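You operate a simulated robot arm through the tools that you are given. There is no shell and no other tool.

You are at the controls of a simulated robot arm. One attempt, no reset.

TASK
Turn the pressure down to 1 bar, lift the feed lever and wipe the grime off the clip machine.
Fine: use the blue pad and put it back where it lay. What is to be rubbed or washed off counts as gone when no trace of it is left.

The check looks at the end state, three seconds after you hand in, the way a careful person would. Anything else that was tipped, shoved, dropped, spilled or broken makes it a failure.

THE ROBOT
A 7-joint arm with a two-finger parallel gripper, fixed in place. Base frame: the origin is at the foot of the arm, x ahead of it, y to its left, z up. Units: mm, degrees, N and s.
With the tool pointing down near the work surface it reaches from about 100 to 620 mm from the base axis. Its first joint turns from -66.0 to 66.0 degrees. Payload 1.57 kg.
The tool frame sits at the grasp point between the pads (the TCP): z along the fingers, y along the line on which they close. The tips reach 30 mm beyond it. The gripper opens to 80 mm. The fingers are 17 mm wide and 12 mm thick; the gripper's body (40 by 82 mm) begins 80 mm behind the TCP.
Orientation is that of the tool frame in the base frame, as a unit quaternion [x, y, z, w]. With the fingers straight down and closing along the base's y, the tool's x points along the base's -x, its y along +y and its z along -z.

THE INTERFACE
- The arm moves only by the tool jog_arm. Its argument "increments" is a list of rows, each a list of 7 numbers: the shift along the base's x, y, z in units of 400 mm (1.0 is 400 mm), then the turn, a rotation vector about the base's x, y, z in units of 90 degrees (1.0 is 90 degrees), then the finger opening in mm, from 0 to 80. In form: [[dx, dy, dz, rx, ry, rz, claw], ...]. A call has 1 to 20 rows; each row is the pose to reach, as a shift and turn from the pose commanded when the call began. A call with a number of a shift or a turn outside -1 to 1 is refused whole. Each row takes 0.2 s and may step no farther than 50 mm and 8.6 degrees from the row before; otherwise, or with a gripper value out of range, the whole call is refused. A pose out of reach is approached as far as the arm can. The call stops where the force on the tool passes 40 N (or 10 N more than at its start, if that is more) or the arm is blocked; 0.2 s more then pass. Each finger travels about 72 mm/s and halts on what it meets, pressing with about 22 N; the grip force reading is that of the motor and also rises with nothing between the fingers. The clock runs only during rows and for 0.2 s after the last one: add rows that repeat a pose to give the fingers time. It gives the time, the measured TCP pose, the force on the tool (base axes), the opening and the grip force at its end, in the units of the frame above (readings bear some noise), with the torque about the TCP (base axes, N m) and any sound that the robot's microphone picked up, and new pictures: "show" is both (left out), scene, wrist or none.
- Cameras (640 x 400 px; columns grow to the right, rows downward): "scene" is fixed at [58.2, 442, 1411.6]; the picture's right is [-0.77, -0.64, 0.00], its down [-0.39, 0.48, -0.78] and it looks along [0.50, -0.61, -0.62] (base axes); focal length 240 px, centre (320, 200). "wrist" rides on the gripper at [72, -7, -122] in the tool frame; the picture's right is [0.09, 1.00, 0.00], its down [-0.84, 0.08, -0.54] and it looks along [-0.54, 0.05, 0.84] (tool axes); focal length 238 px, centre (320, 200). There is no depth. A picture from a camera that has moved, and an enlarged one, comes with that camera's place and axes in the base frame and with its lens. The place of the scene camera against the robot may be out by one fixed shift of up to 18 mm in any direction.
- enlarge(camera, box): a new picture of the part [left, top, right, bottom] of that camera's present view, enlarged. The clock stands still meanwhile.
- close_job(): hands the job in; it is judged then, once.

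Places have to be worked out from the pictures, the camera data and where the tool is seen. Open the gripper and draw the arm clear of the work before you hand the job in, unless the task says otherwise.

The tools are called by a JSON object that holds its "op" and its "data". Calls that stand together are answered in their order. jog_arm: Moves the arm, as the interface text tells. Its arguments: {"type":"object","properties":{"increments":{"type":"array","items":{"type":"array","items":{"type":"number"}}},"show":{"type":"string","enum":["both","scene","wrist","none"]}},"required":["increments"]} The other tools are called the same way: enlarge (camera, box) takes an enlarged picture of a part of a camera's view; close_job () hands the job in.

At the start:

```text
time_s: 0.0
ee_pos: [398.2, 92.5, 1178.4]
tool_rot: [0.0, 1.0, 0.001, 0.0]
contact_force: [0.5, -0.5, 0.5]
moment: [0.01, -0.02, -0.01]
width: 79.9
gripper_force: 0.1
```

scene: 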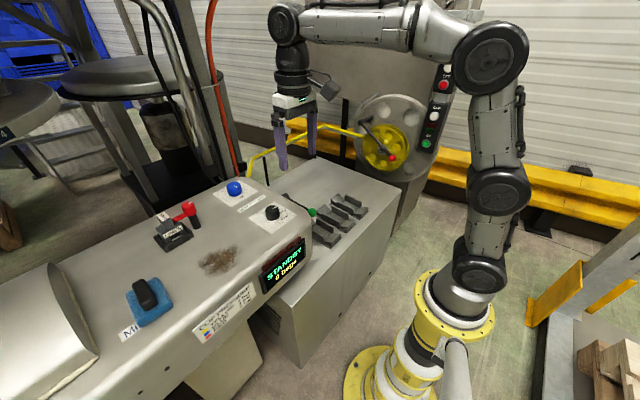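
wrist: 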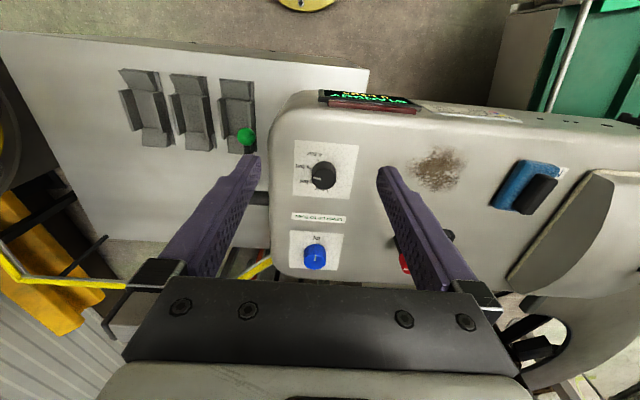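

The pictures show a machine top with a black knob, a blue knob, a red-handled lever, a grime patch and a blue pad with a black handle. I'll enlarge these areas before moving.

{"op": "enlarge", "data": {"camera": "wrist", "box": [270, 80, 430, 290]}}

{"op": "enlarge", "data": {"camera": "scene", "box": [100, 160, 340, 340]}}

{"op": "enlarge", "data": {"camera": "wrist", "box": [380, 100, 620, 290]}}

{"op": "enlarge", "data": {"camera": "scene", "box": [210, 160, 330, 260]}}

```text
1.90 times, centred on (350, 185) of wrist
camera zoom: at [325.1, 87.1, 1301.4], right [-0.09, 1.0, 0.0], down [0.84, 0.08, 0.54], along [0.54, 0.05, -0.84], focal length 454 px, centre (263, 229)
```

zoom: 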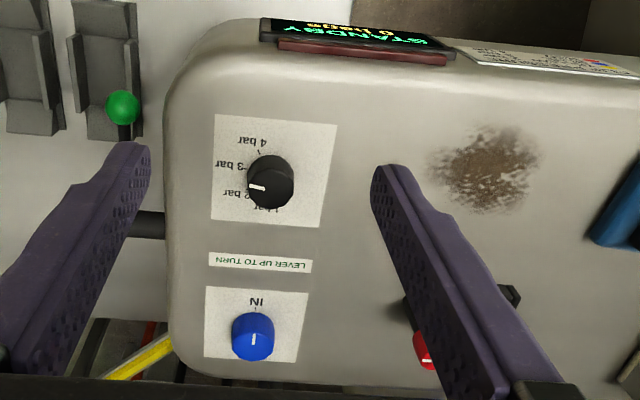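

```text
2.22 times, centred on (220, 250) of scene
camera zoom: at [58.2, 442.0, 1411.6], right [-0.77, -0.64, 0.0], down [-0.39, 0.48, -0.78], along [0.5, -0.61, -0.62], focal length 532 px, centre (542, 89)
```

zoom: 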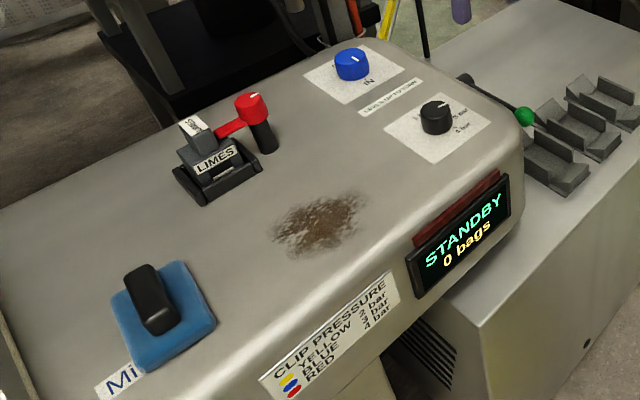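

```text
2.11 times, centred on (500, 195) of wrist
camera zoom: at [325.1, 87.1, 1301.4], right [-0.09, 1.0, 0.0], down [0.84, 0.08, 0.54], along [0.54, 0.05, -0.84], focal length 502 px, centre (-59, 210)
```

zoom: 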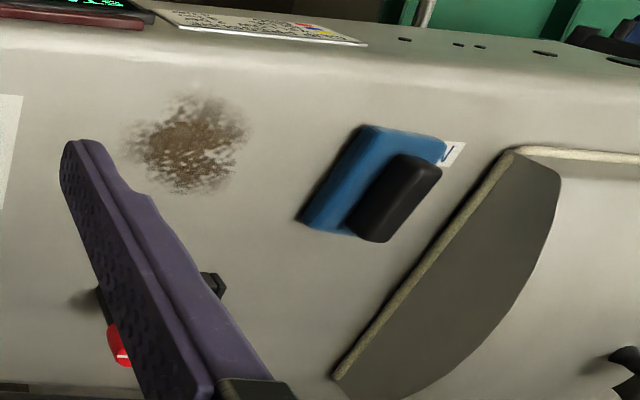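

```text
4.00 times, centred on (270, 210) of scene
camera zoom: at [58.2, 442.0, 1411.6], right [-0.77, -0.64, 0.0], down [-0.39, 0.48, -0.78], along [0.5, -0.61, -0.62], focal length 958 px, centre (520, 160)
```

zoom: 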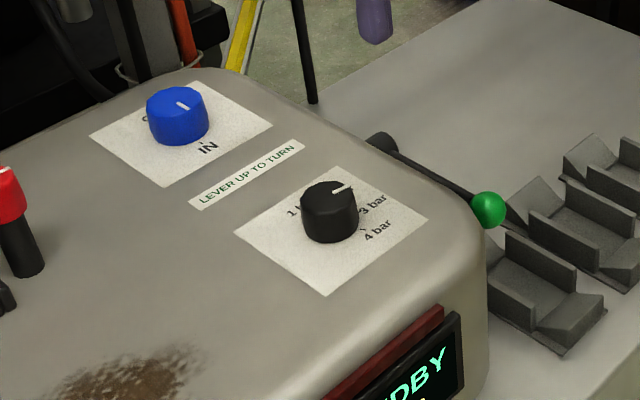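

The knob comes out near (512, 109, 930), the green-ball lever end near (476, -31, 865), the grime near (486, 306) and the pad near (500, 465). I'll bring the camera closer to the knob to read its scale and look at the levers.

{"op": "jog_arm", "data": {"increments": [[0.064, 0.01, -0.07, 0, 0, 0, 80], [0.128, 0.02, -0.14, 0, 0, 0, 80], [0.19, 0.03, -0.21, 0, 0, 0, 80], [0.25, 0.04, -0.28, 0, 0, 0, 80]], "show": "both"}}

```text
time_s: 1.0
ee_pos: [496.8, 107.8, 1066.3]
tool_rot: [-0.001, 1.0, 0.0, 0.0]
contact_force: [-0.2, -0.8, 0.8]
moment: [-0.01, -0.01, 0.0]
width: 80.1
gripper_force: 0.0
camera wrist: at [425.2, 103.0, 1189.6], right [-0.09, 1.0, 0.0], down [0.84, 0.08, 0.54], along [0.54, 0.05, -0.84], focal length 238 px, centre (320, 200)
```

scene: 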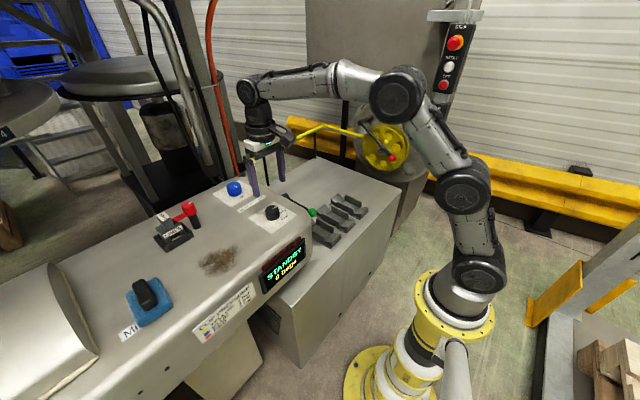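
wrist: 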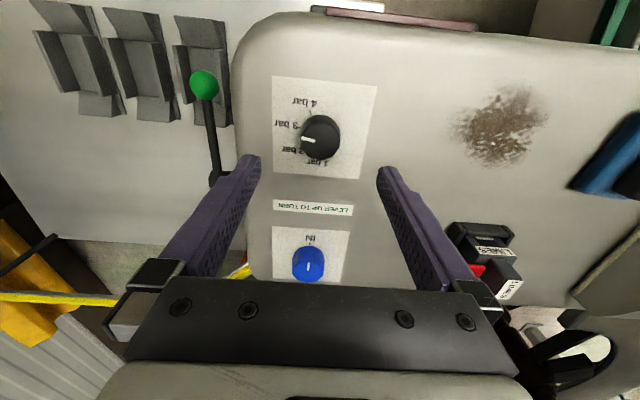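

The knob and lever are clearer now; I'll enlarge the dial, the green lever and the red-handled device.

{"op": "enlarge", "data": {"camera": "wrist", "box": [260, 70, 388, 180]}}

{"op": "enlarge", "data": {"camera": "wrist", "box": [170, 50, 270, 200]}}

{"op": "enlarge", "data": {"camera": "wrist", "box": [430, 190, 560, 320]}}

{"op": "enlarge", "data": {"camera": "scene", "box": [140, 190, 220, 260]}}

{"op": "enlarge", "data": {"camera": "scene", "box": [110, 260, 190, 350]}}

```text
3.64 times, centred on (324, 125) of wrist
camera zoom: at [425.2, 103.0, 1189.6], right [-0.09, 1.0, 0.0], down [0.84, 0.08, 0.54], along [0.54, 0.05, -0.84], focal length 867 px, centre (306, 473)
```

zoom: 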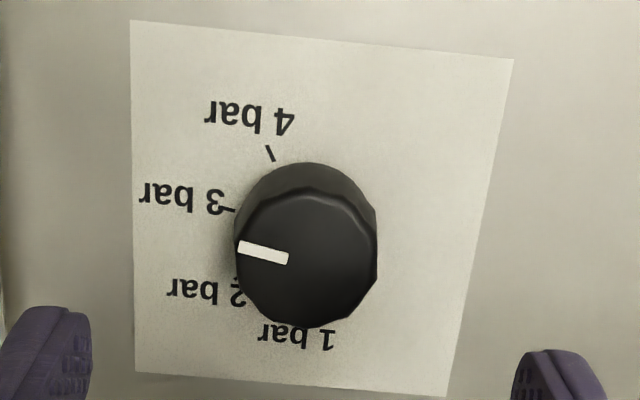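

```text
2.67 times, centred on (220, 125) of wrist
camera zoom: at [425.2, 103.0, 1189.6], right [-0.09, 1.0, 0.0], down [0.84, 0.08, 0.54], along [0.54, 0.05, -0.84], focal length 636 px, centre (587, 400)
```

zoom: 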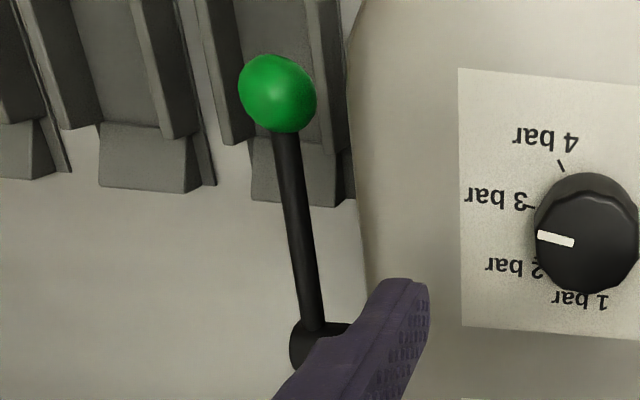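

```text
3.08 times, centred on (495, 255) of wrist
camera zoom: at [425.2, 103.0, 1189.6], right [-0.09, 1.0, 0.0], down [0.84, 0.08, 0.54], along [0.54, 0.05, -0.84], focal length 733 px, centre (-218, 31)
```

zoom: 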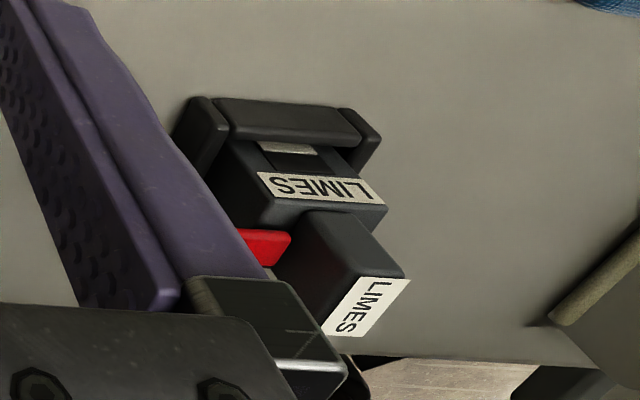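

```text
5.71 times, centred on (180, 225) of scene
camera zoom: at [58.2, 442.0, 1411.6], right [-0.77, -0.64, 0.0], down [-0.39, 0.48, -0.78], along [0.5, -0.61, -0.62], focal length 1369 px, centre (1120, 57)
```

zoom: 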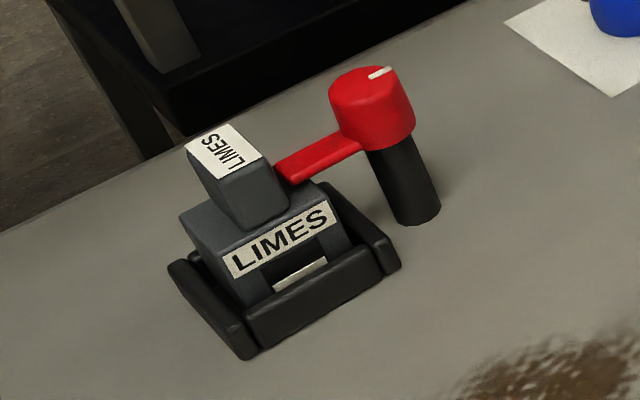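

```text
4.44 times, centred on (150, 305) of scene
camera zoom: at [58.2, 442.0, 1411.6], right [-0.77, -0.64, 0.0], down [-0.39, 0.48, -0.78], along [0.5, -0.61, -0.62], focal length 1065 px, centre (1076, -267)
```

zoom: 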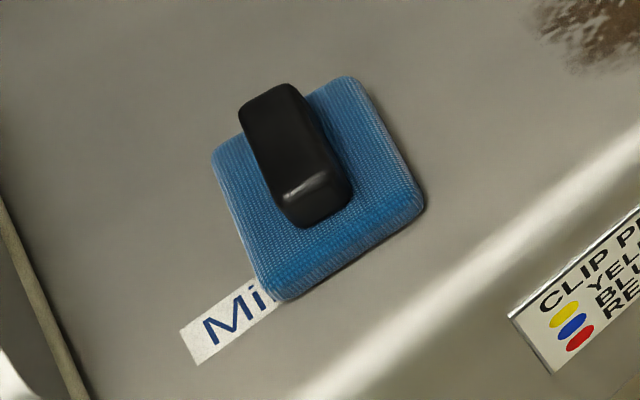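

The green-ball lever by the "LEVER UP TO TURN" label looks like the feed lever, and the knob points between 2 and 3 bar. I'll move above the lever to fix its position more precisely.

{"op": "jog_arm", "data": {"increments": [[-0.0425, -0.0925, -0.04, 0, 0, 0, 80], [-0.085, -0.185, -0.08, 0, 0, 0, 80], [-0.1275, -0.2775, -0.12, 0, 0, 0, 80], [-0.17, -0.37, -0.16, 0, 0, 0, 80]], "show": "both"}}

```text
time_s: 2.0
ee_pos: [428.6, -38.3, 1001.7]
tool_rot: [-0.001, 1.0, 0.0, -0.001]
contact_force: [-0.1, -0.5, 0.3]
moment: [0.05, 0.01, 0.0]
width: 79.9
gripper_force: 0.0
camera wrist: at [356.5, -44.6, 1124.2], right [-0.09, 1.0, 0.0], down [0.84, 0.08, 0.54], along [0.54, 0.05, -0.84], focal length 238 px, centre (320, 200)
```

scene: 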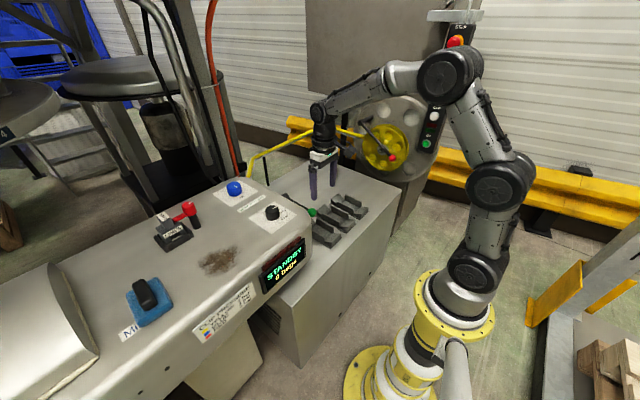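
wrist: 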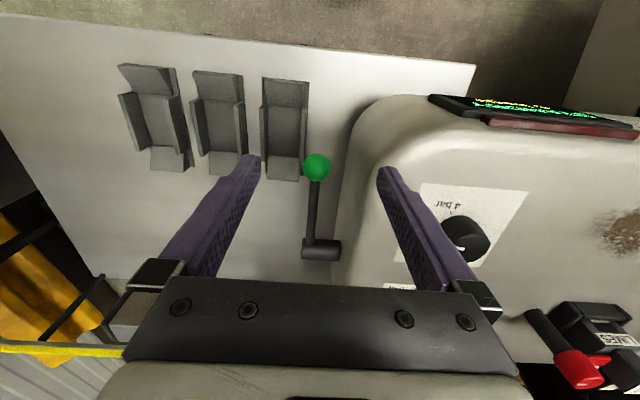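

The lever and its hub are now fully visible; I'll enlarge for measurement.

{"op": "enlarge", "data": {"camera": "wrist", "box": [255, 130, 385, 280]}}

{"op": "enlarge", "data": {"camera": "wrist", "box": [390, 170, 560, 290]}}

{"op": "enlarge", "data": {"camera": "scene", "box": [270, 170, 370, 260]}}

```text
2.67 times, centred on (320, 205) of wrist
camera zoom: at [356.5, -44.6, 1124.2], right [-0.09, 1.0, 0.0], down [0.84, 0.08, 0.54], along [0.54, 0.05, -0.84], focal length 636 px, centre (320, 187)
```

zoom: 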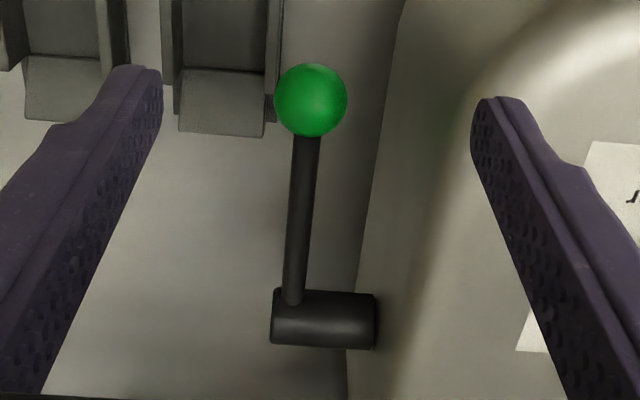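

```text
3.33 times, centred on (475, 230) of wrist
camera zoom: at [356.5, -44.6, 1124.2], right [-0.09, 1.0, 0.0], down [0.84, 0.08, 0.54], along [0.54, 0.05, -0.84], focal length 794 px, centre (-197, 100)
```

zoom: 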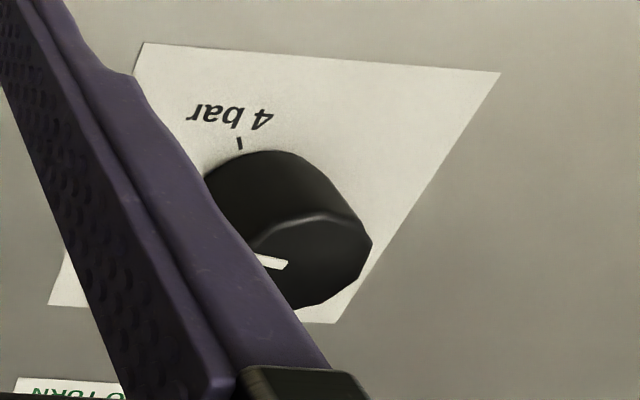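

```text
4.44 times, centred on (320, 215) of scene
camera zoom: at [58.2, 442.1, 1411.6], right [-0.77, -0.64, 0.0], down [-0.39, 0.48, -0.78], along [0.5, -0.61, -0.62], focal length 1065 px, centre (320, 133)
```

zoom: 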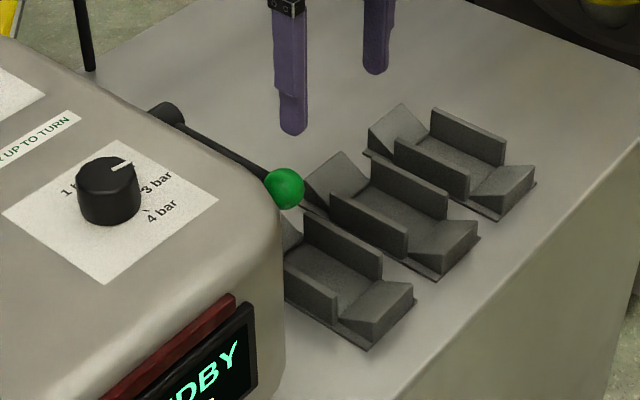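

The views agree on the ball centre near (478, -37, 864), with a 32 mm diameter and the hub near (625, -45, 848). I'll go above the ball with the fingers at 54 mm and stop short to check alignment.

{"op": "jog_arm", "data": {"increments": [[0.06, 0.002, 0, 0, 0, 0, 54], [0.12, 0.004, 0, 0, 0, 0, 54], [0.12, 0.004, -0.09, 0, 0, 0, 54], [0.12, 0.004, -0.18, 0, 0, 0, 54]], "show": "both"}}

```text
time_s: 3.0
ee_pos: [478.0, -38.0, 931.0]
tool_rot: [0.0, 1.0, 0.0, 0.0]
contact_force: [-0.2, -0.2, 0.1]
moment: [0.04, -0.02, -0.02]
width: 53.8
gripper_force: 0.1
camera wrist: at [404.9, -44.0, 1054.8], right [-0.09, 1.0, 0.0], down [0.84, 0.08, 0.54], along [0.54, 0.05, -0.84], focal length 238 px, centre (320, 200)
```

scene: 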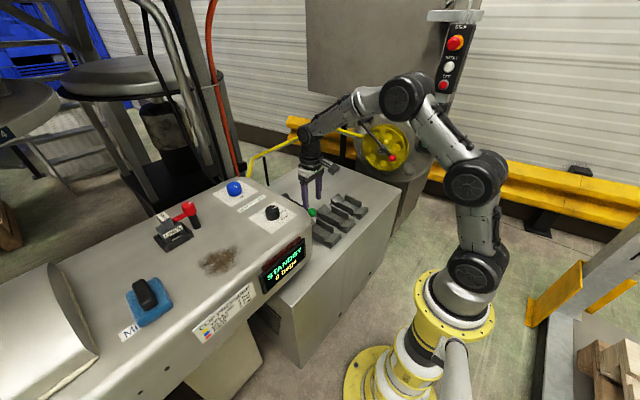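
wrist: 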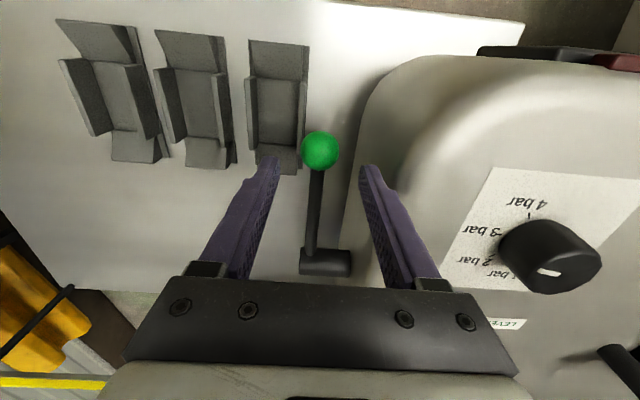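

The ball sits centred between the fingers. I'll descend so the TCP is at ball centre and close on it.

{"op": "jog_arm", "data": {"increments": [[0.001, 0.001, -0.083, 0, 0, 0, 54], [0.001, 0.001, -0.166, 0, 0, 0, 54], [0.001, 0.001, -0.166, 0, 0, 0, 20], [0.001, 0.001, -0.166, 0, 0, 0, 20], [0.001, 0.001, -0.166, 0, 0, 0, 20]], "show": "both"}}

```text
time_s: 4.2
ee_pos: [476.5, -37.4, 864.9]
tool_rot: [0.0, 1.0, -0.001, 0.0]
contact_force: [-1.4, -18.0, -1.6]
moment: [-0.14, 0.1, -0.06]
width: 33.3
gripper_force: 41.6
camera wrist: at [404.2, -43.8, 988.0], right [-0.09, 1.0, 0.0], down [0.84, 0.08, 0.54], along [0.54, 0.05, -0.84], focal length 238 px, centre (320, 200)
```

scene: 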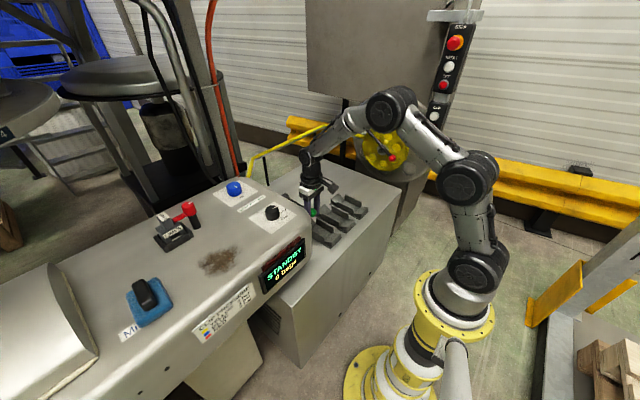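
wrist: 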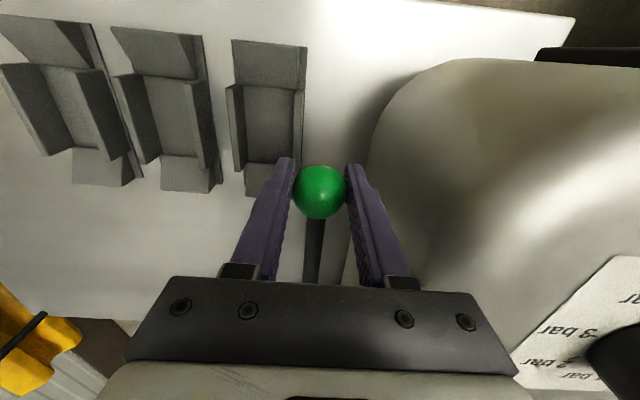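

The ball is gripped at 33 mm with a slight sideways load, so I'll shift about 1.5 mm toward -y. Then I'll start lifting along an arc about the hub and watch the forces.

{"op": "jog_arm", "data": {"increments": [[0, -0.004, 0, 0, 0, 0, 20], [0, -0.004, 0, 0, 0, 0, 20], [0.0041, -0.004, 0.0313, 0, 0, 0, 20], [0.011, -0.004, 0.0623, 0, 0, 0, 20], [0.0205, -0.004, 0.0925, 0, 0, 0, 20]], "show": "both"}}

```text
time_s: 5.4
ee_pos: [483.2, -37.5, 899.5]
tool_rot: [0.0, 1.0, 0.002, -0.006]
contact_force: [-18.7, 0.8, -4.4]
moment: [0.02, 1.2, 0.01]
width: 33.0
gripper_force: 41.2
camera wrist: at [411.5, -44.3, 1022.7], right [-0.09, 1.0, 0.0], down [0.84, 0.08, 0.53], along [0.53, 0.05, -0.85], focal length 238 px, centre (320, 200)
```

scene: 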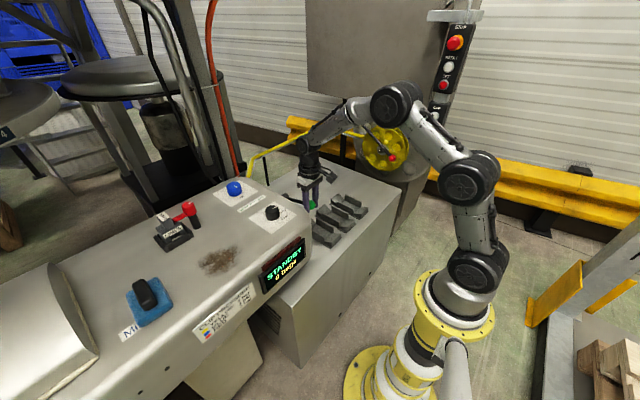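
wrist: 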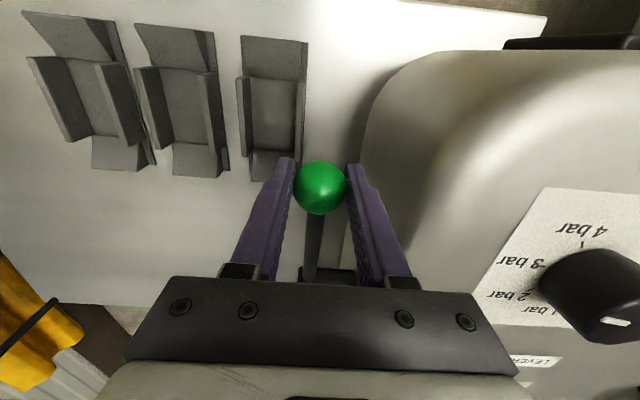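

The lever follows, with the ball wanting slightly less +x than commanded, so the pivot sits nearer z 866. I'll correct the arc and keep lifting.

{"op": "jog_arm", "data": {"increments": [[-0.004, 0, 0.01, 0, 0, 0, 20], [-0.00175, 0, 0.027, 0, 0, 0, 20], [0.0095, 0, 0.054, 0, 0, 0, 20], [0.021, 0, 0.08, 0, 0, 0, 20], [0.021, 0, 0.08, 0, 0, 0, 20]], "show": "both"}}

```text
time_s: 6.6
ee_pos: [495.6, -37.6, 933.0]
tool_rot: [0.001, 1.0, 0.001, 0.001]
contact_force: [0.7, 15.6, -9.8]
moment: [0.12, 1.03, 0.07]
width: 33.3
gripper_force: 41.6
camera wrist: at [423.0, -44.3, 1055.7], right [-0.09, 1.0, 0.0], down [0.84, 0.08, 0.54], along [0.54, 0.05, -0.84], focal length 238 px, centre (320, 200)
```

scene: 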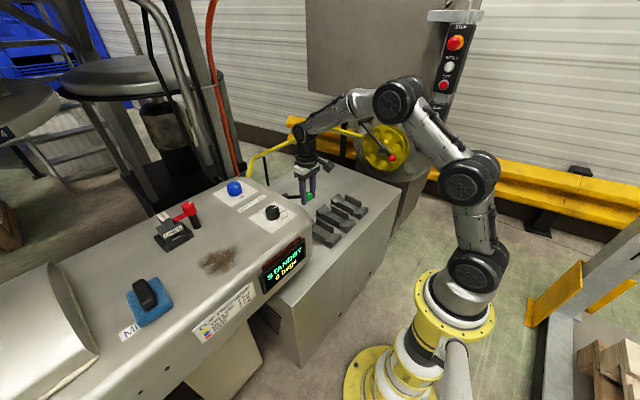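
wrist: 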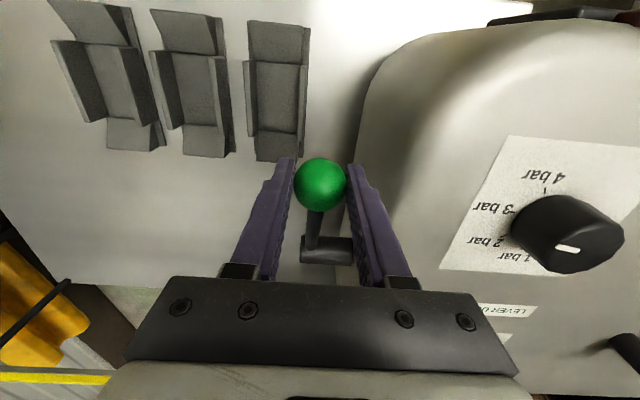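

The x force is gone, and the arc fits a pivot near (612, 866) with radius 134, putting the lever at about 30°. I'll continue up to about 50°.

{"op": "jog_arm", "data": {"increments": [[0.0175, 0.002, 0.025, 0, 0, 0, 20], [0.0353, 0.002, 0.048, 0, 0, 0, 20], [0.055, 0.002, 0.0695, 0, 0, 0, 20], [0.0768, 0.002, 0.089, 0, 0, 0, 20], [0.0768, 0.002, 0.089, 0, 0, 0, 20]], "show": "both"}}

```text
time_s: 7.8
ee_pos: [524.3, -37.9, 969.1]
tool_rot: [0.001, 1.0, -0.001, -0.001]
contact_force: [-11.2, 5.7, 1.6]
moment: [0.02, 1.17, -0.04]
width: 33.4
gripper_force: 41.4
camera wrist: at [452.6, -43.9, 1093.0], right [-0.09, 1.0, 0.0], down [0.84, 0.08, 0.54], along [0.54, 0.05, -0.84], focal length 238 px, centre (320, 200)
```

scene: 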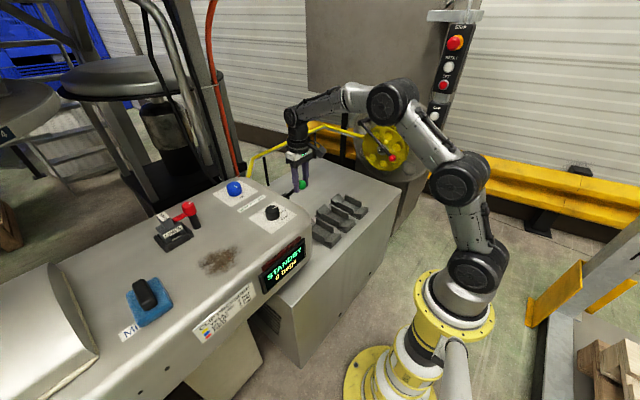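
wrist: 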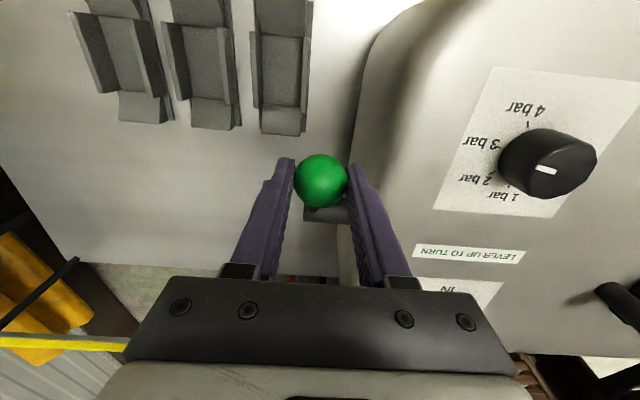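

Fitting the three gripped points gives a pivot at (624, 862) and radius 146, so the lever is at about 47° with no stop felt. I'll continue along the refined arc.

{"op": "jog_arm", "data": {"increments": [[0.015, 0, 0.019, 0, 0, 0, 20], [0.0355, 0, 0.0343, 0, 0, 0, 20], [0.0623, 0, 0.0515, 0, 0, 0, 20], [0.0623, 0, 0.0515, 0, 0, 0, 20]], "show": "both"}}

```text
time_s: 8.8
ee_pos: [542.7, -38.9, 983.6]
tool_rot: [0.0, 1.0, 0.0, -0.012]
contact_force: [-27.6, -0.1, -17.7]
moment: [-0.03, 0.76, -0.05]
width: 33.0
gripper_force: 40.5
camera wrist: at [475.4, -44.1, 1108.8], right [-0.09, 1.0, 0.0], down [0.85, 0.08, 0.52], along [0.52, 0.05, -0.85], focal length 238 px, centre (320, 200)
```

scene: 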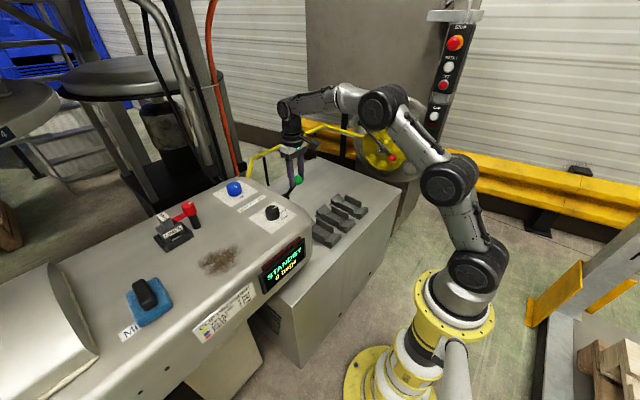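
wrist: 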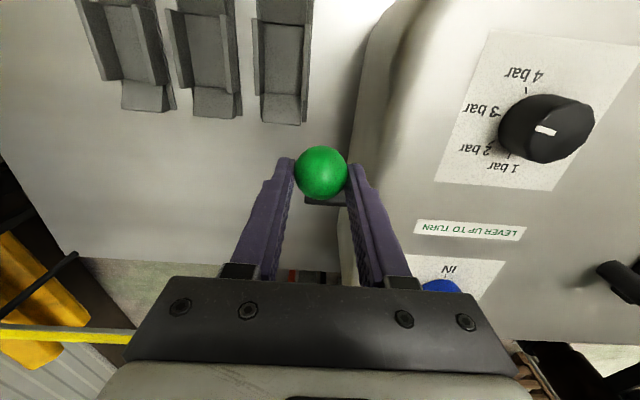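

A firm stop is met at about 56° (about 33 N against the motion, ball held), so the lever is fully up. I'll relax the load, open the fingers and withdraw upward.

{"op": "jog_arm", "data": {"increments": [[-0.013, 0, -0.009, 0, 0, 0, 20], [-0.013, 0, -0.009, 0, 0, 0, 40], [-0.013, 0, -0.009, 0, 0, 0, 56], [-0.013, 0, -0.009, 0, 0, 0, 60], [-0.013, 0, 0.06, 0, 0, 0, 60], [-0.013, 0, 0.14, 0, 0, 0, 60], [-0.013, 0, 0.22, 0, 0, 0, 60]], "show": "both"}}

```text
time_s: 10.4
ee_pos: [544.6, -38.8, 1079.9]
tool_rot: [0.001, 1.0, 0.0, -0.001]
contact_force: [-0.2, 0.4, -0.2]
moment: [0.01, 0.03, 0.02]
width: 59.8
gripper_force: 0.2
camera wrist: at [472.7, -44.9, 1201.7], right [-0.09, 1.0, 0.0], down [0.84, 0.08, 0.54], along [0.54, 0.05, -0.84], focal length 238 px, centre (320, 200)
```

scene: 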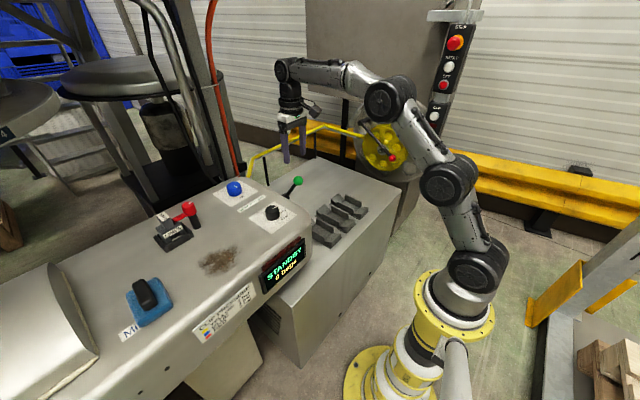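
wrist: 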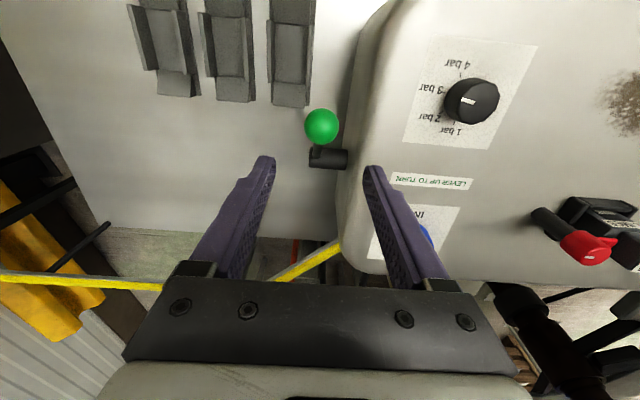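

The lever stays up on its own. I'll check it in the scene view and then look at the dial closely.

{"op": "enlarge", "data": {"camera": "scene", "box": [210, 160, 330, 250]}}

{"op": "enlarge", "data": {"camera": "wrist", "box": [390, 30, 540, 160]}}

```text
4.44 times, centred on (270, 205) of scene
camera zoom: at [58.2, 442.0, 1411.6], right [-0.77, -0.64, 0.0], down [-0.39, 0.48, -0.78], along [0.5, -0.61, -0.62], focal length 1065 px, centre (542, 178)
```

zoom: 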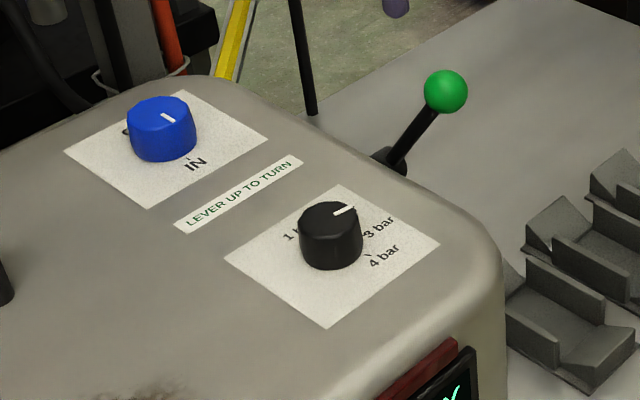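

```text
3.08 times, centred on (465, 95) of wrist
camera zoom: at [472.7, -44.9, 1201.7], right [-0.09, 1.0, 0.0], down [0.84, 0.08, 0.54], along [0.54, 0.05, -0.84], focal length 733 px, centre (-126, 523)
```

zoom: 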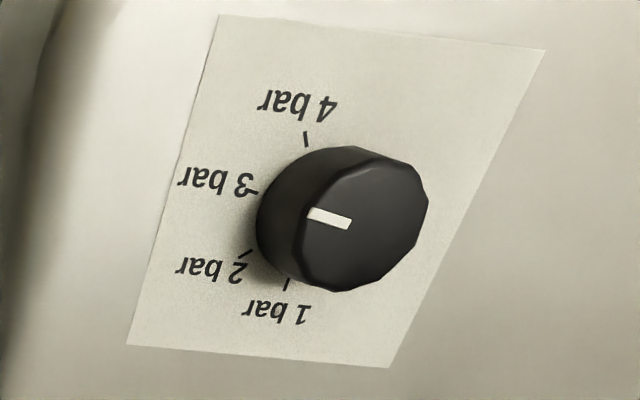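

The top plane comes out at z≈932, with the knob axis at about (504.5, 110.6), its top at about 961 and a diameter of about 37 mm. The ticks are 50° apart: the pointer sits at 3 bar, and 1 bar is a +100° turn about z. I'll go above the knob with the tool pre-turned -50°.

{"op": "jog_arm", "data": {"increments": [[-0.017, 0.062, -0.0125, 0, 0, -0.0926, 64], [-0.034, 0.124, -0.025, 0, 0, -0.1852, 64], [-0.0515, 0.186, -0.0375, 0, 0, -0.2778, 64], [-0.0685, 0.248, -0.05, 0, 0, -0.3704, 64], [-0.0856, 0.31, -0.0625, 0, 0, -0.463, 64], [-0.1028, 0.3722, -0.075, 0, 0, -0.5556, 64], [-0.1028, 0.3722, -0.075, 0, 0, -0.5556, 64]], "show": "both"}}

```text
time_s: 12.0
ee_pos: [504.3, 112.4, 1047.7]
tool_rot: [0.424, 0.906, 0.0, 0.0]
contact_force: [0.0, -0.4, 0.7]
moment: [-0.02, 0.02, -0.02]
width: 64.0
gripper_force: 0.0
camera wrist: at [453.1, 163.5, 1170.1], right [0.7, 0.71, 0.0], down [0.6, -0.59, 0.54], along [0.38, -0.38, -0.84], focal length 238 px, centre (320, 200)
```

scene: 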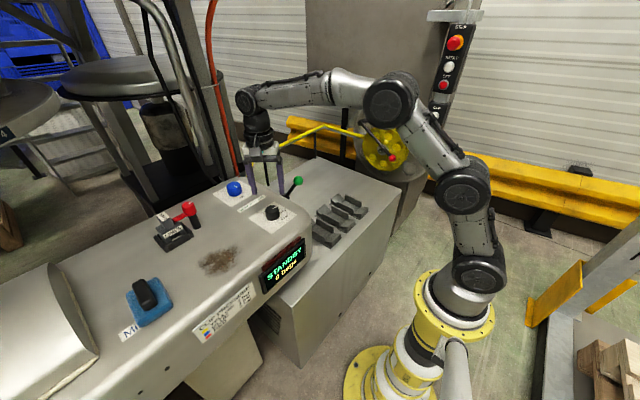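
wrist: 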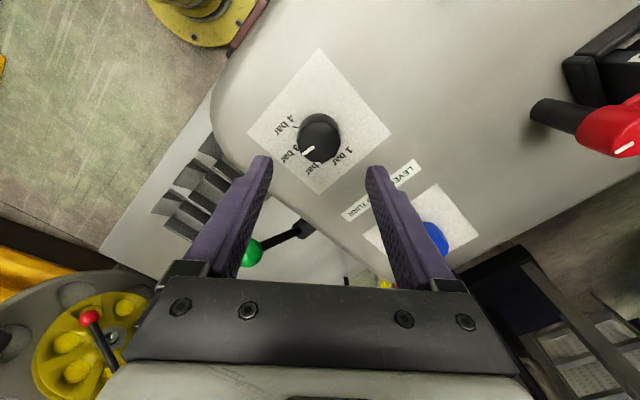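

The tool is rotated and above the knob. I'll enlarge to check the knob centre before descending.

{"op": "enlarge", "data": {"camera": "wrist", "box": [240, 60, 400, 200]}}

```text
2.86 times, centred on (320, 130) of wrist
camera zoom: at [453.1, 163.5, 1170.1], right [0.7, 0.71, 0.0], down [0.6, -0.59, 0.54], along [0.38, -0.38, -0.84], focal length 681 px, centre (320, 400)
```

zoom: 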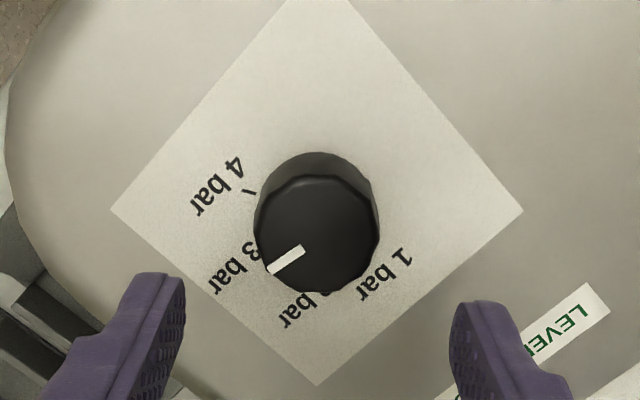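

The knob axis is confirmed at about (504.3, 110.8), centred under the tool. I'll descend so the tips are about 10 mm above the panel and close on the knob.

{"op": "jog_arm", "data": {"increments": [[0, 0.0005, -0.0925, 0, 0, 0, 64], [0, 0.0005, -0.185, 0, 0, 0, 64], [0, 0.0005, -0.185, 0, 0, 0, 64], [0, 0.0005, -0.185, 0, 0, 0, 28], [0, 0.0005, -0.185, 0, 0, 0, 28], [0, 0.0005, -0.185, 0, 0, 0, 28]], "show": "wrist"}}

```text
time_s: 13.4
ee_pos: [504.8, 111.2, 972.4]
tool_rot: [0.422, 0.906, -0.001, 0.0]
contact_force: [-4.2, -1.8, 0.1]
moment: [-0.17, 0.03, -0.02]
width: 40.6
gripper_force: 44.4
camera wrist: at [453.0, 162.5, 1094.8], right [0.7, 0.71, 0.0], down [0.6, -0.59, 0.54], along [0.38, -0.38, -0.84], focal length 238 px, centre (320, 200)
```

wrist: 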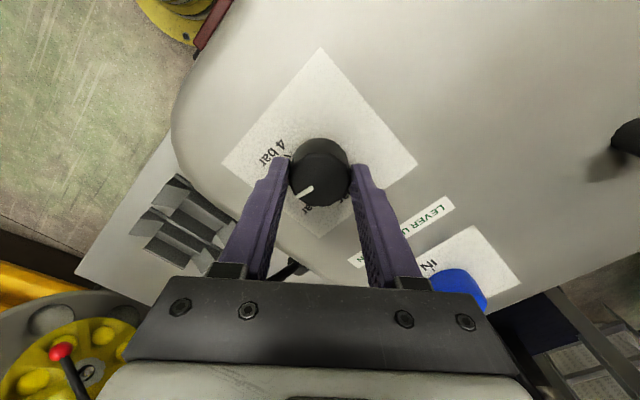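

The knob is held at 40.6 mm with small side loads. I'll turn it +48° first and check that it follows.

{"op": "jog_arm", "data": {"increments": [[0, 0, 0, 0, 0, 0.0889, 28], [0, 0, 0, 0, 0, 0.1778, 28], [0, 0, 0, 0, 0, 0.2667, 28], [0, 0, 0, 0, 0, 0.3556, 28], [0, 0, 0, 0, 0, 0.4444, 28], [0, 0, 0, 0, 0, 0.5333, 28], [0, 0, 0, 0, 0, 0.5333, 28]], "show": "wrist"}}

```text
time_s: 15.0
ee_pos: [504.4, 109.7, 972.6]
tool_rot: [0.017, 1.0, 0.0, -0.002]
contact_force: [5.5, -13.4, -19.8]
moment: [-0.29, -0.59, 0.02]
width: 40.7
gripper_force: 44.7
camera wrist: at [432.0, 106.8, 1095.0], right [-0.06, 1.0, 0.0], down [0.84, 0.05, 0.54], along [0.54, 0.03, -0.84], focal length 238 px, centre (320, 200)
```

wrist: 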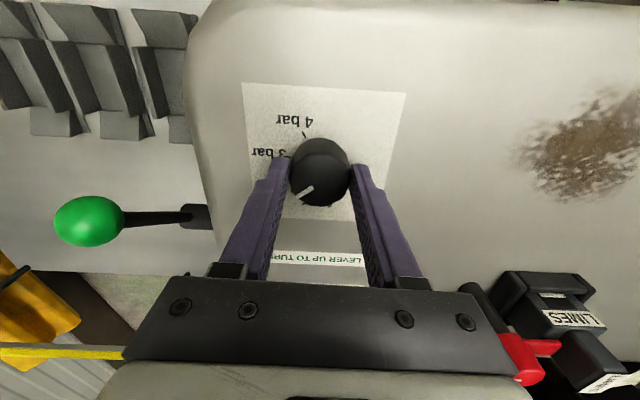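

The pointer keeps its place in the tool frame, so the knob follows. I'll turn the remaining 52°.

{"op": "jog_arm", "data": {"increments": [[0, 0, 0, 0, 0, 0.0825, 28], [0, 0, 0, 0, 0, 0.1651, 28], [0, 0, 0, 0, 0, 0.2476, 28], [0, 0, 0, 0, 0, 0.3302, 28], [0, 0, 0, 0, 0, 0.4127, 28], [0, 0, 0, 0, 0, 0.4952, 28], [0, 0, 0, 0, 0, 0.5778, 28], [0, 0, 0, 0, 0, 0.5778, 28]], "show": "wrist"}}

```text
time_s: 16.8
ee_pos: [504.3, 109.6, 972.0]
tool_rot: [-0.424, 0.906, -0.002, -0.001]
contact_force: [12.6, -20.6, -24.1]
moment: [-0.67, -0.11, -0.21]
width: 40.6
gripper_force: 45.3
camera wrist: at [463.3, 51.2, 1095.4], right [-0.82, 0.57, 0.0], down [0.48, 0.69, 0.54], along [0.31, 0.44, -0.84], focal length 238 px, centre (320, 200)
```

wrist: 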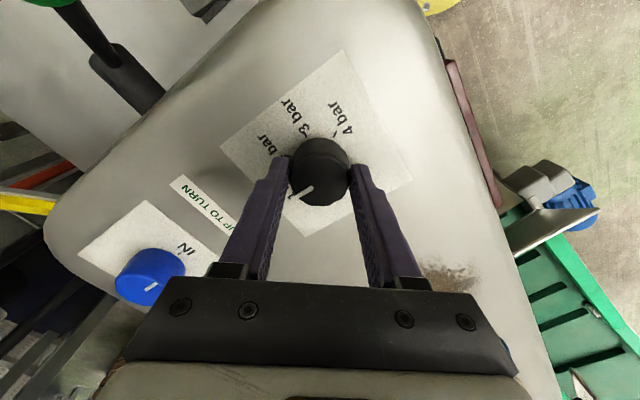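

The pointer has turned with the tool by about 100°. I'll open and rise to verify the reading.

{"op": "jog_arm", "data": {"increments": [[0.002, -0.003, 0, 0, 0, 0, 40], [0.002, -0.003, 0, 0, 0, 0, 64], [0.002, -0.003, 0, 0, 0, 0, 64], [0.002, -0.003, 0.1, 0, 0, 0, 64], [0.002, -0.003, 0.2, 0, 0, 0, 64], [0.002, -0.003, 0.28, 0, 0, 0, 64]], "show": "both"}}

{"op": "enlarge", "data": {"camera": "wrist", "box": [240, 60, 400, 200]}}

```text
time_s: 18.2
ee_pos: [505.2, 110.5, 1086.7]
tool_rot: [-0.422, 0.906, 0.0, 0.0]
contact_force: [-1.0, 0.0, 0.1]
moment: [-0.01, 0.02, 0.01]
width: 64.1
gripper_force: 0.1
camera wrist: at [463.9, 52.1, 1207.9], right [-0.82, 0.57, 0.0], down [0.48, 0.69, 0.54], along [0.31, 0.45, -0.84], focal length 238 px, centre (320, 200)
```

scene: 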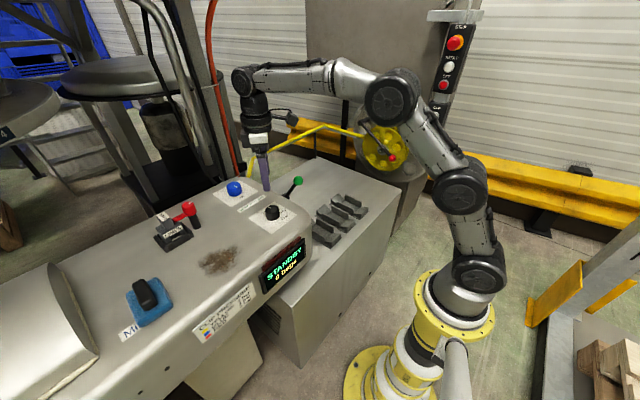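
wrist: 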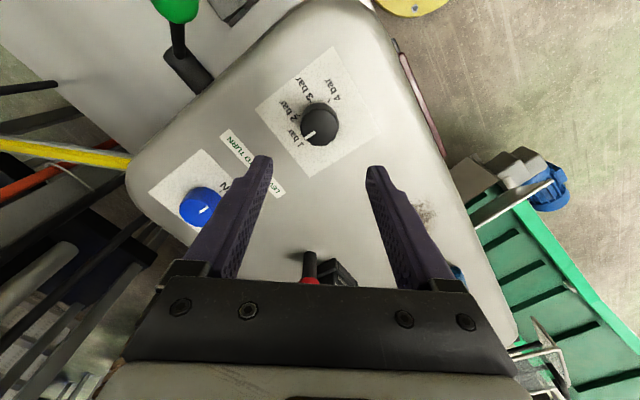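

```text
2.86 times, centred on (320, 130) of wrist
camera zoom: at [463.9, 52.1, 1207.9], right [-0.82, 0.57, 0.0], down [0.48, 0.69, 0.54], along [0.31, 0.45, -0.84], focal length 681 px, centre (320, 400)
```

zoom: 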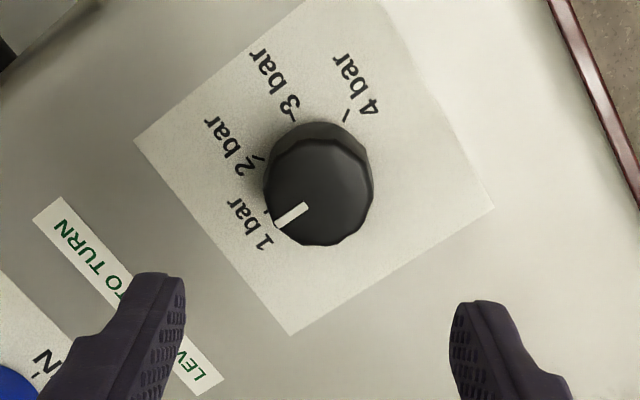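

The pointer line comes out within about 1–2° of the 1 bar tick, so the pressure is set. Now I'll rotate back and move over toward the pad to look at it from close by.

{"op": "jog_arm", "data": {"increments": [[-0.03, 0.11, 0.01, 0, 0, -0.0926, 80], [-0.06, 0.22, 0.02, 0, 0, -0.1852, 80], [-0.09, 0.33, 0.03, 0, 0, -0.2778, 80], [-0.12, 0.44, 0.04, 0, 0, -0.3704, 80], [-0.15, 0.55, 0.05, 0, 0, -0.463, 80], [-0.18, 0.66, 0.05, 0, 0, -0.5556, 80], [-0.18, 0.66, 0.05, 0, 0, -0.5556, 80]], "show": "both"}}

```text
time_s: 19.8
ee_pos: [433.1, 373.8, 1106.6]
tool_rot: [0.001, 1.0, 0.0, 0.0]
contact_force: [0.5, -0.3, -0.8]
moment: [-0.02, 0.01, 0.01]
width: 80.0
gripper_force: 0.0
camera wrist: at [360.7, 367.9, 1229.0], right [-0.09, 1.0, 0.0], down [0.84, 0.08, 0.54], along [0.54, 0.05, -0.84], focal length 238 px, centre (320, 200)
```

scene: 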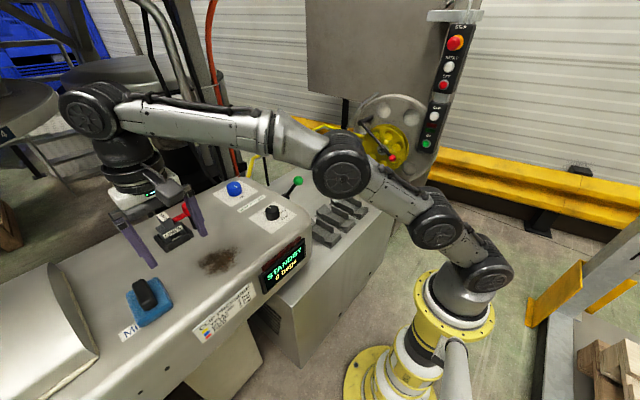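
wrist: 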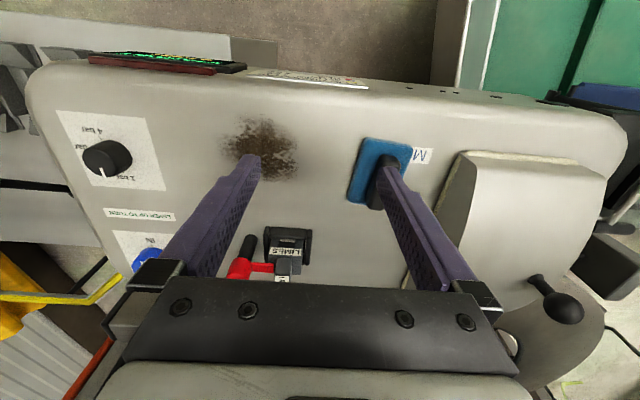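

The pad is at about column 380 and partly behind a finger. I'll shift further in +y and slightly -x to see it between the fingers.

{"op": "jog_arm", "data": {"increments": [[-0.04, 0.07, 0, 0, 0, 0, 80], [-0.08, 0.14, 0, 0, 0, 0, 80], [-0.1, 0.19, 0, 0, 0, 0, 80], [-0.1, 0.19, 0, 0, 0, 0, 80]], "show": "wrist"}}

{"op": "enlarge", "data": {"camera": "wrist", "box": [250, 80, 400, 200]}}

{"op": "enlarge", "data": {"camera": "wrist", "box": [140, 60, 300, 200]}}

```text
time_s: 20.8
ee_pos: [386.7, 445.4, 1102.6]
tool_rot: [0.0, 1.0, -0.001, 0.0]
contact_force: [-0.3, 0.6, 0.5]
moment: [0.03, -0.01, -0.03]
width: 79.9
gripper_force: 0.0
out of reach, approached as far as the arm can: row 3, 4
camera wrist: at [315.3, 439.5, 1224.8], right [-0.09, 1.0, 0.0], down [0.84, 0.08, 0.54], along [0.54, 0.05, -0.84], focal length 238 px, centre (320, 200)
```

wrist: 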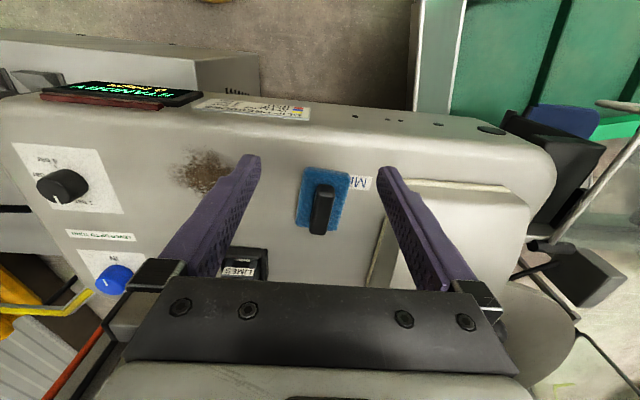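

```text
3.33 times, centred on (325, 140) of wrist
camera zoom: at [315.3, 439.5, 1224.8], right [-0.09, 1.0, 0.0], down [0.84, 0.08, 0.54], along [0.54, 0.05, -0.84], focal length 794 px, centre (303, 400)
```

zoom: 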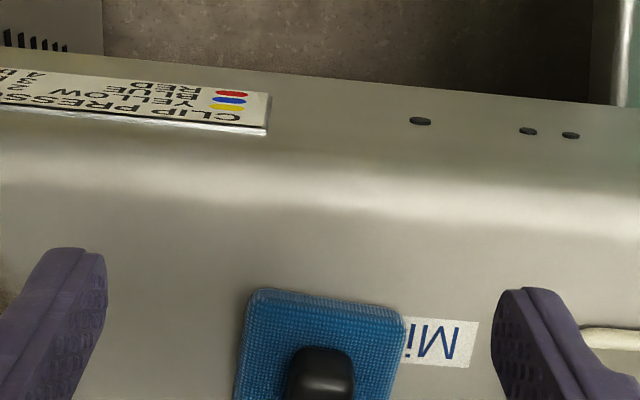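

```text
2.86 times, centred on (220, 130) of wrist
camera zoom: at [315.3, 439.5, 1224.8], right [-0.09, 1.0, 0.0], down [0.84, 0.08, 0.54], along [0.54, 0.05, -0.84], focal length 681 px, centre (606, 400)
```

zoom: 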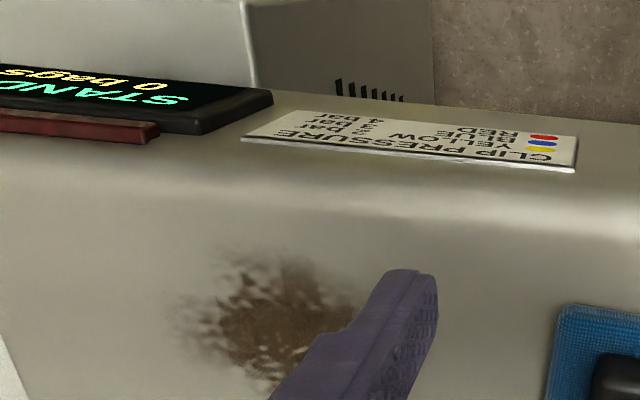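

I need a tighter view of the pad for its position and orientation.

{"op": "enlarge", "data": {"camera": "wrist", "box": [270, 150, 390, 250]}}

{"op": "enlarge", "data": {"camera": "scene", "box": [100, 250, 200, 350]}}

```text
4.00 times, centred on (330, 200) of wrist
camera zoom: at [315.3, 439.5, 1224.8], right [-0.09, 1.0, 0.0], down [0.84, 0.08, 0.54], along [0.54, 0.05, -0.84], focal length 953 px, centre (280, 200)
```

zoom: 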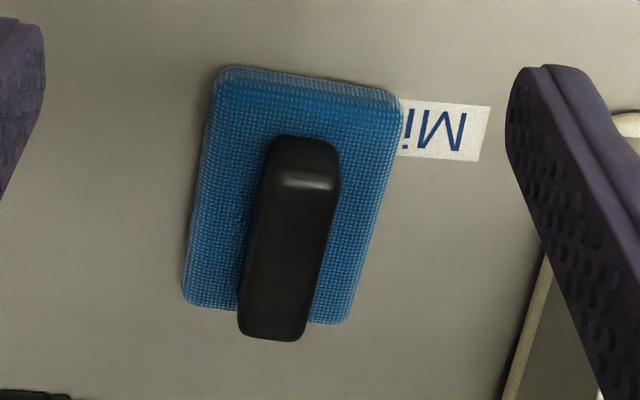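

```text
4.00 times, centred on (150, 300) of scene
camera zoom: at [58.2, 442.1, 1411.6], right [-0.77, -0.64, 0.0], down [-0.39, 0.48, -0.78], along [0.5, -0.61, -0.62], focal length 958 px, centre (1000, -200)
```

zoom: 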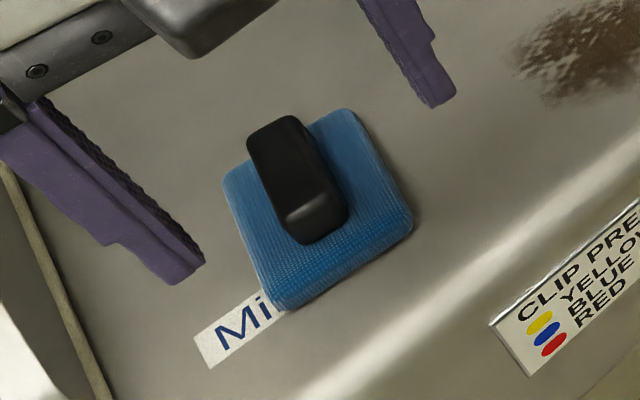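

The pad measures about 97×61 mm with its centre near (499, 459), long side along x turned -4.4°. Its black handle is about 62×22 mm, top near z 970. It is beyond straight-down reach, so I'll pitch the tool about 30° outward about the closing axis and check reach first.

{"op": "jog_arm", "data": {"increments": [[0, -0.005, 0, -0.0032, -0.0833, -0.012, 80], [0.02, -0.01, -0.02, -0.0064, -0.1666, -0.0239, 80], [0.04, -0.0125, -0.04, -0.0096, -0.2499, -0.0359, 80], [0.0675, -0.0125, -0.0625, -0.0128, -0.3332, -0.0478, 80], [0.0675, -0.0125, -0.0625, -0.0128, -0.3332, -0.0478, 80]], "show": "both"}}

```text
time_s: 22.0
ee_pos: [413.3, 441.1, 1076.5]
tool_rot: [0.037, 0.965, -0.009, 0.259]
contact_force: [-0.2, 0.0, 0.6]
moment: [0.02, 0.0, 0.0]
width: 80.0
gripper_force: 0.0
camera wrist: at [290.2, 443.9, 1146.9], right [0.0, 1.0, -0.05], down [0.46, 0.04, 0.89], along [0.89, -0.02, -0.46], focal length 238 px, centre (320, 200)
```

scene: 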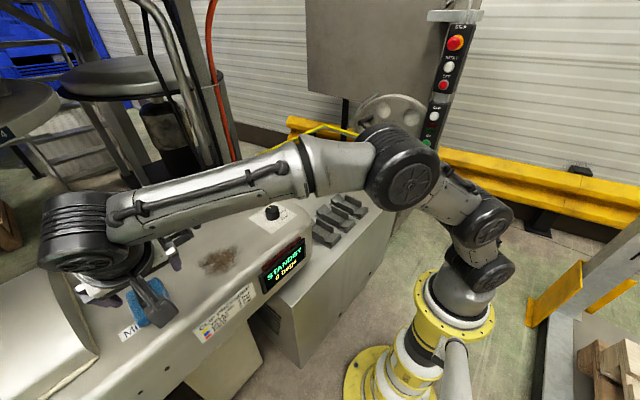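
wrist: 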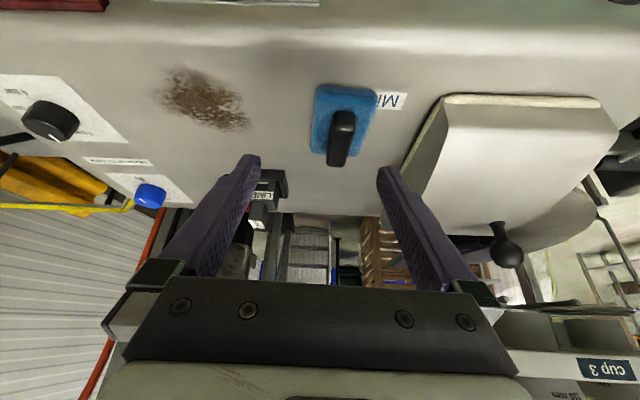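

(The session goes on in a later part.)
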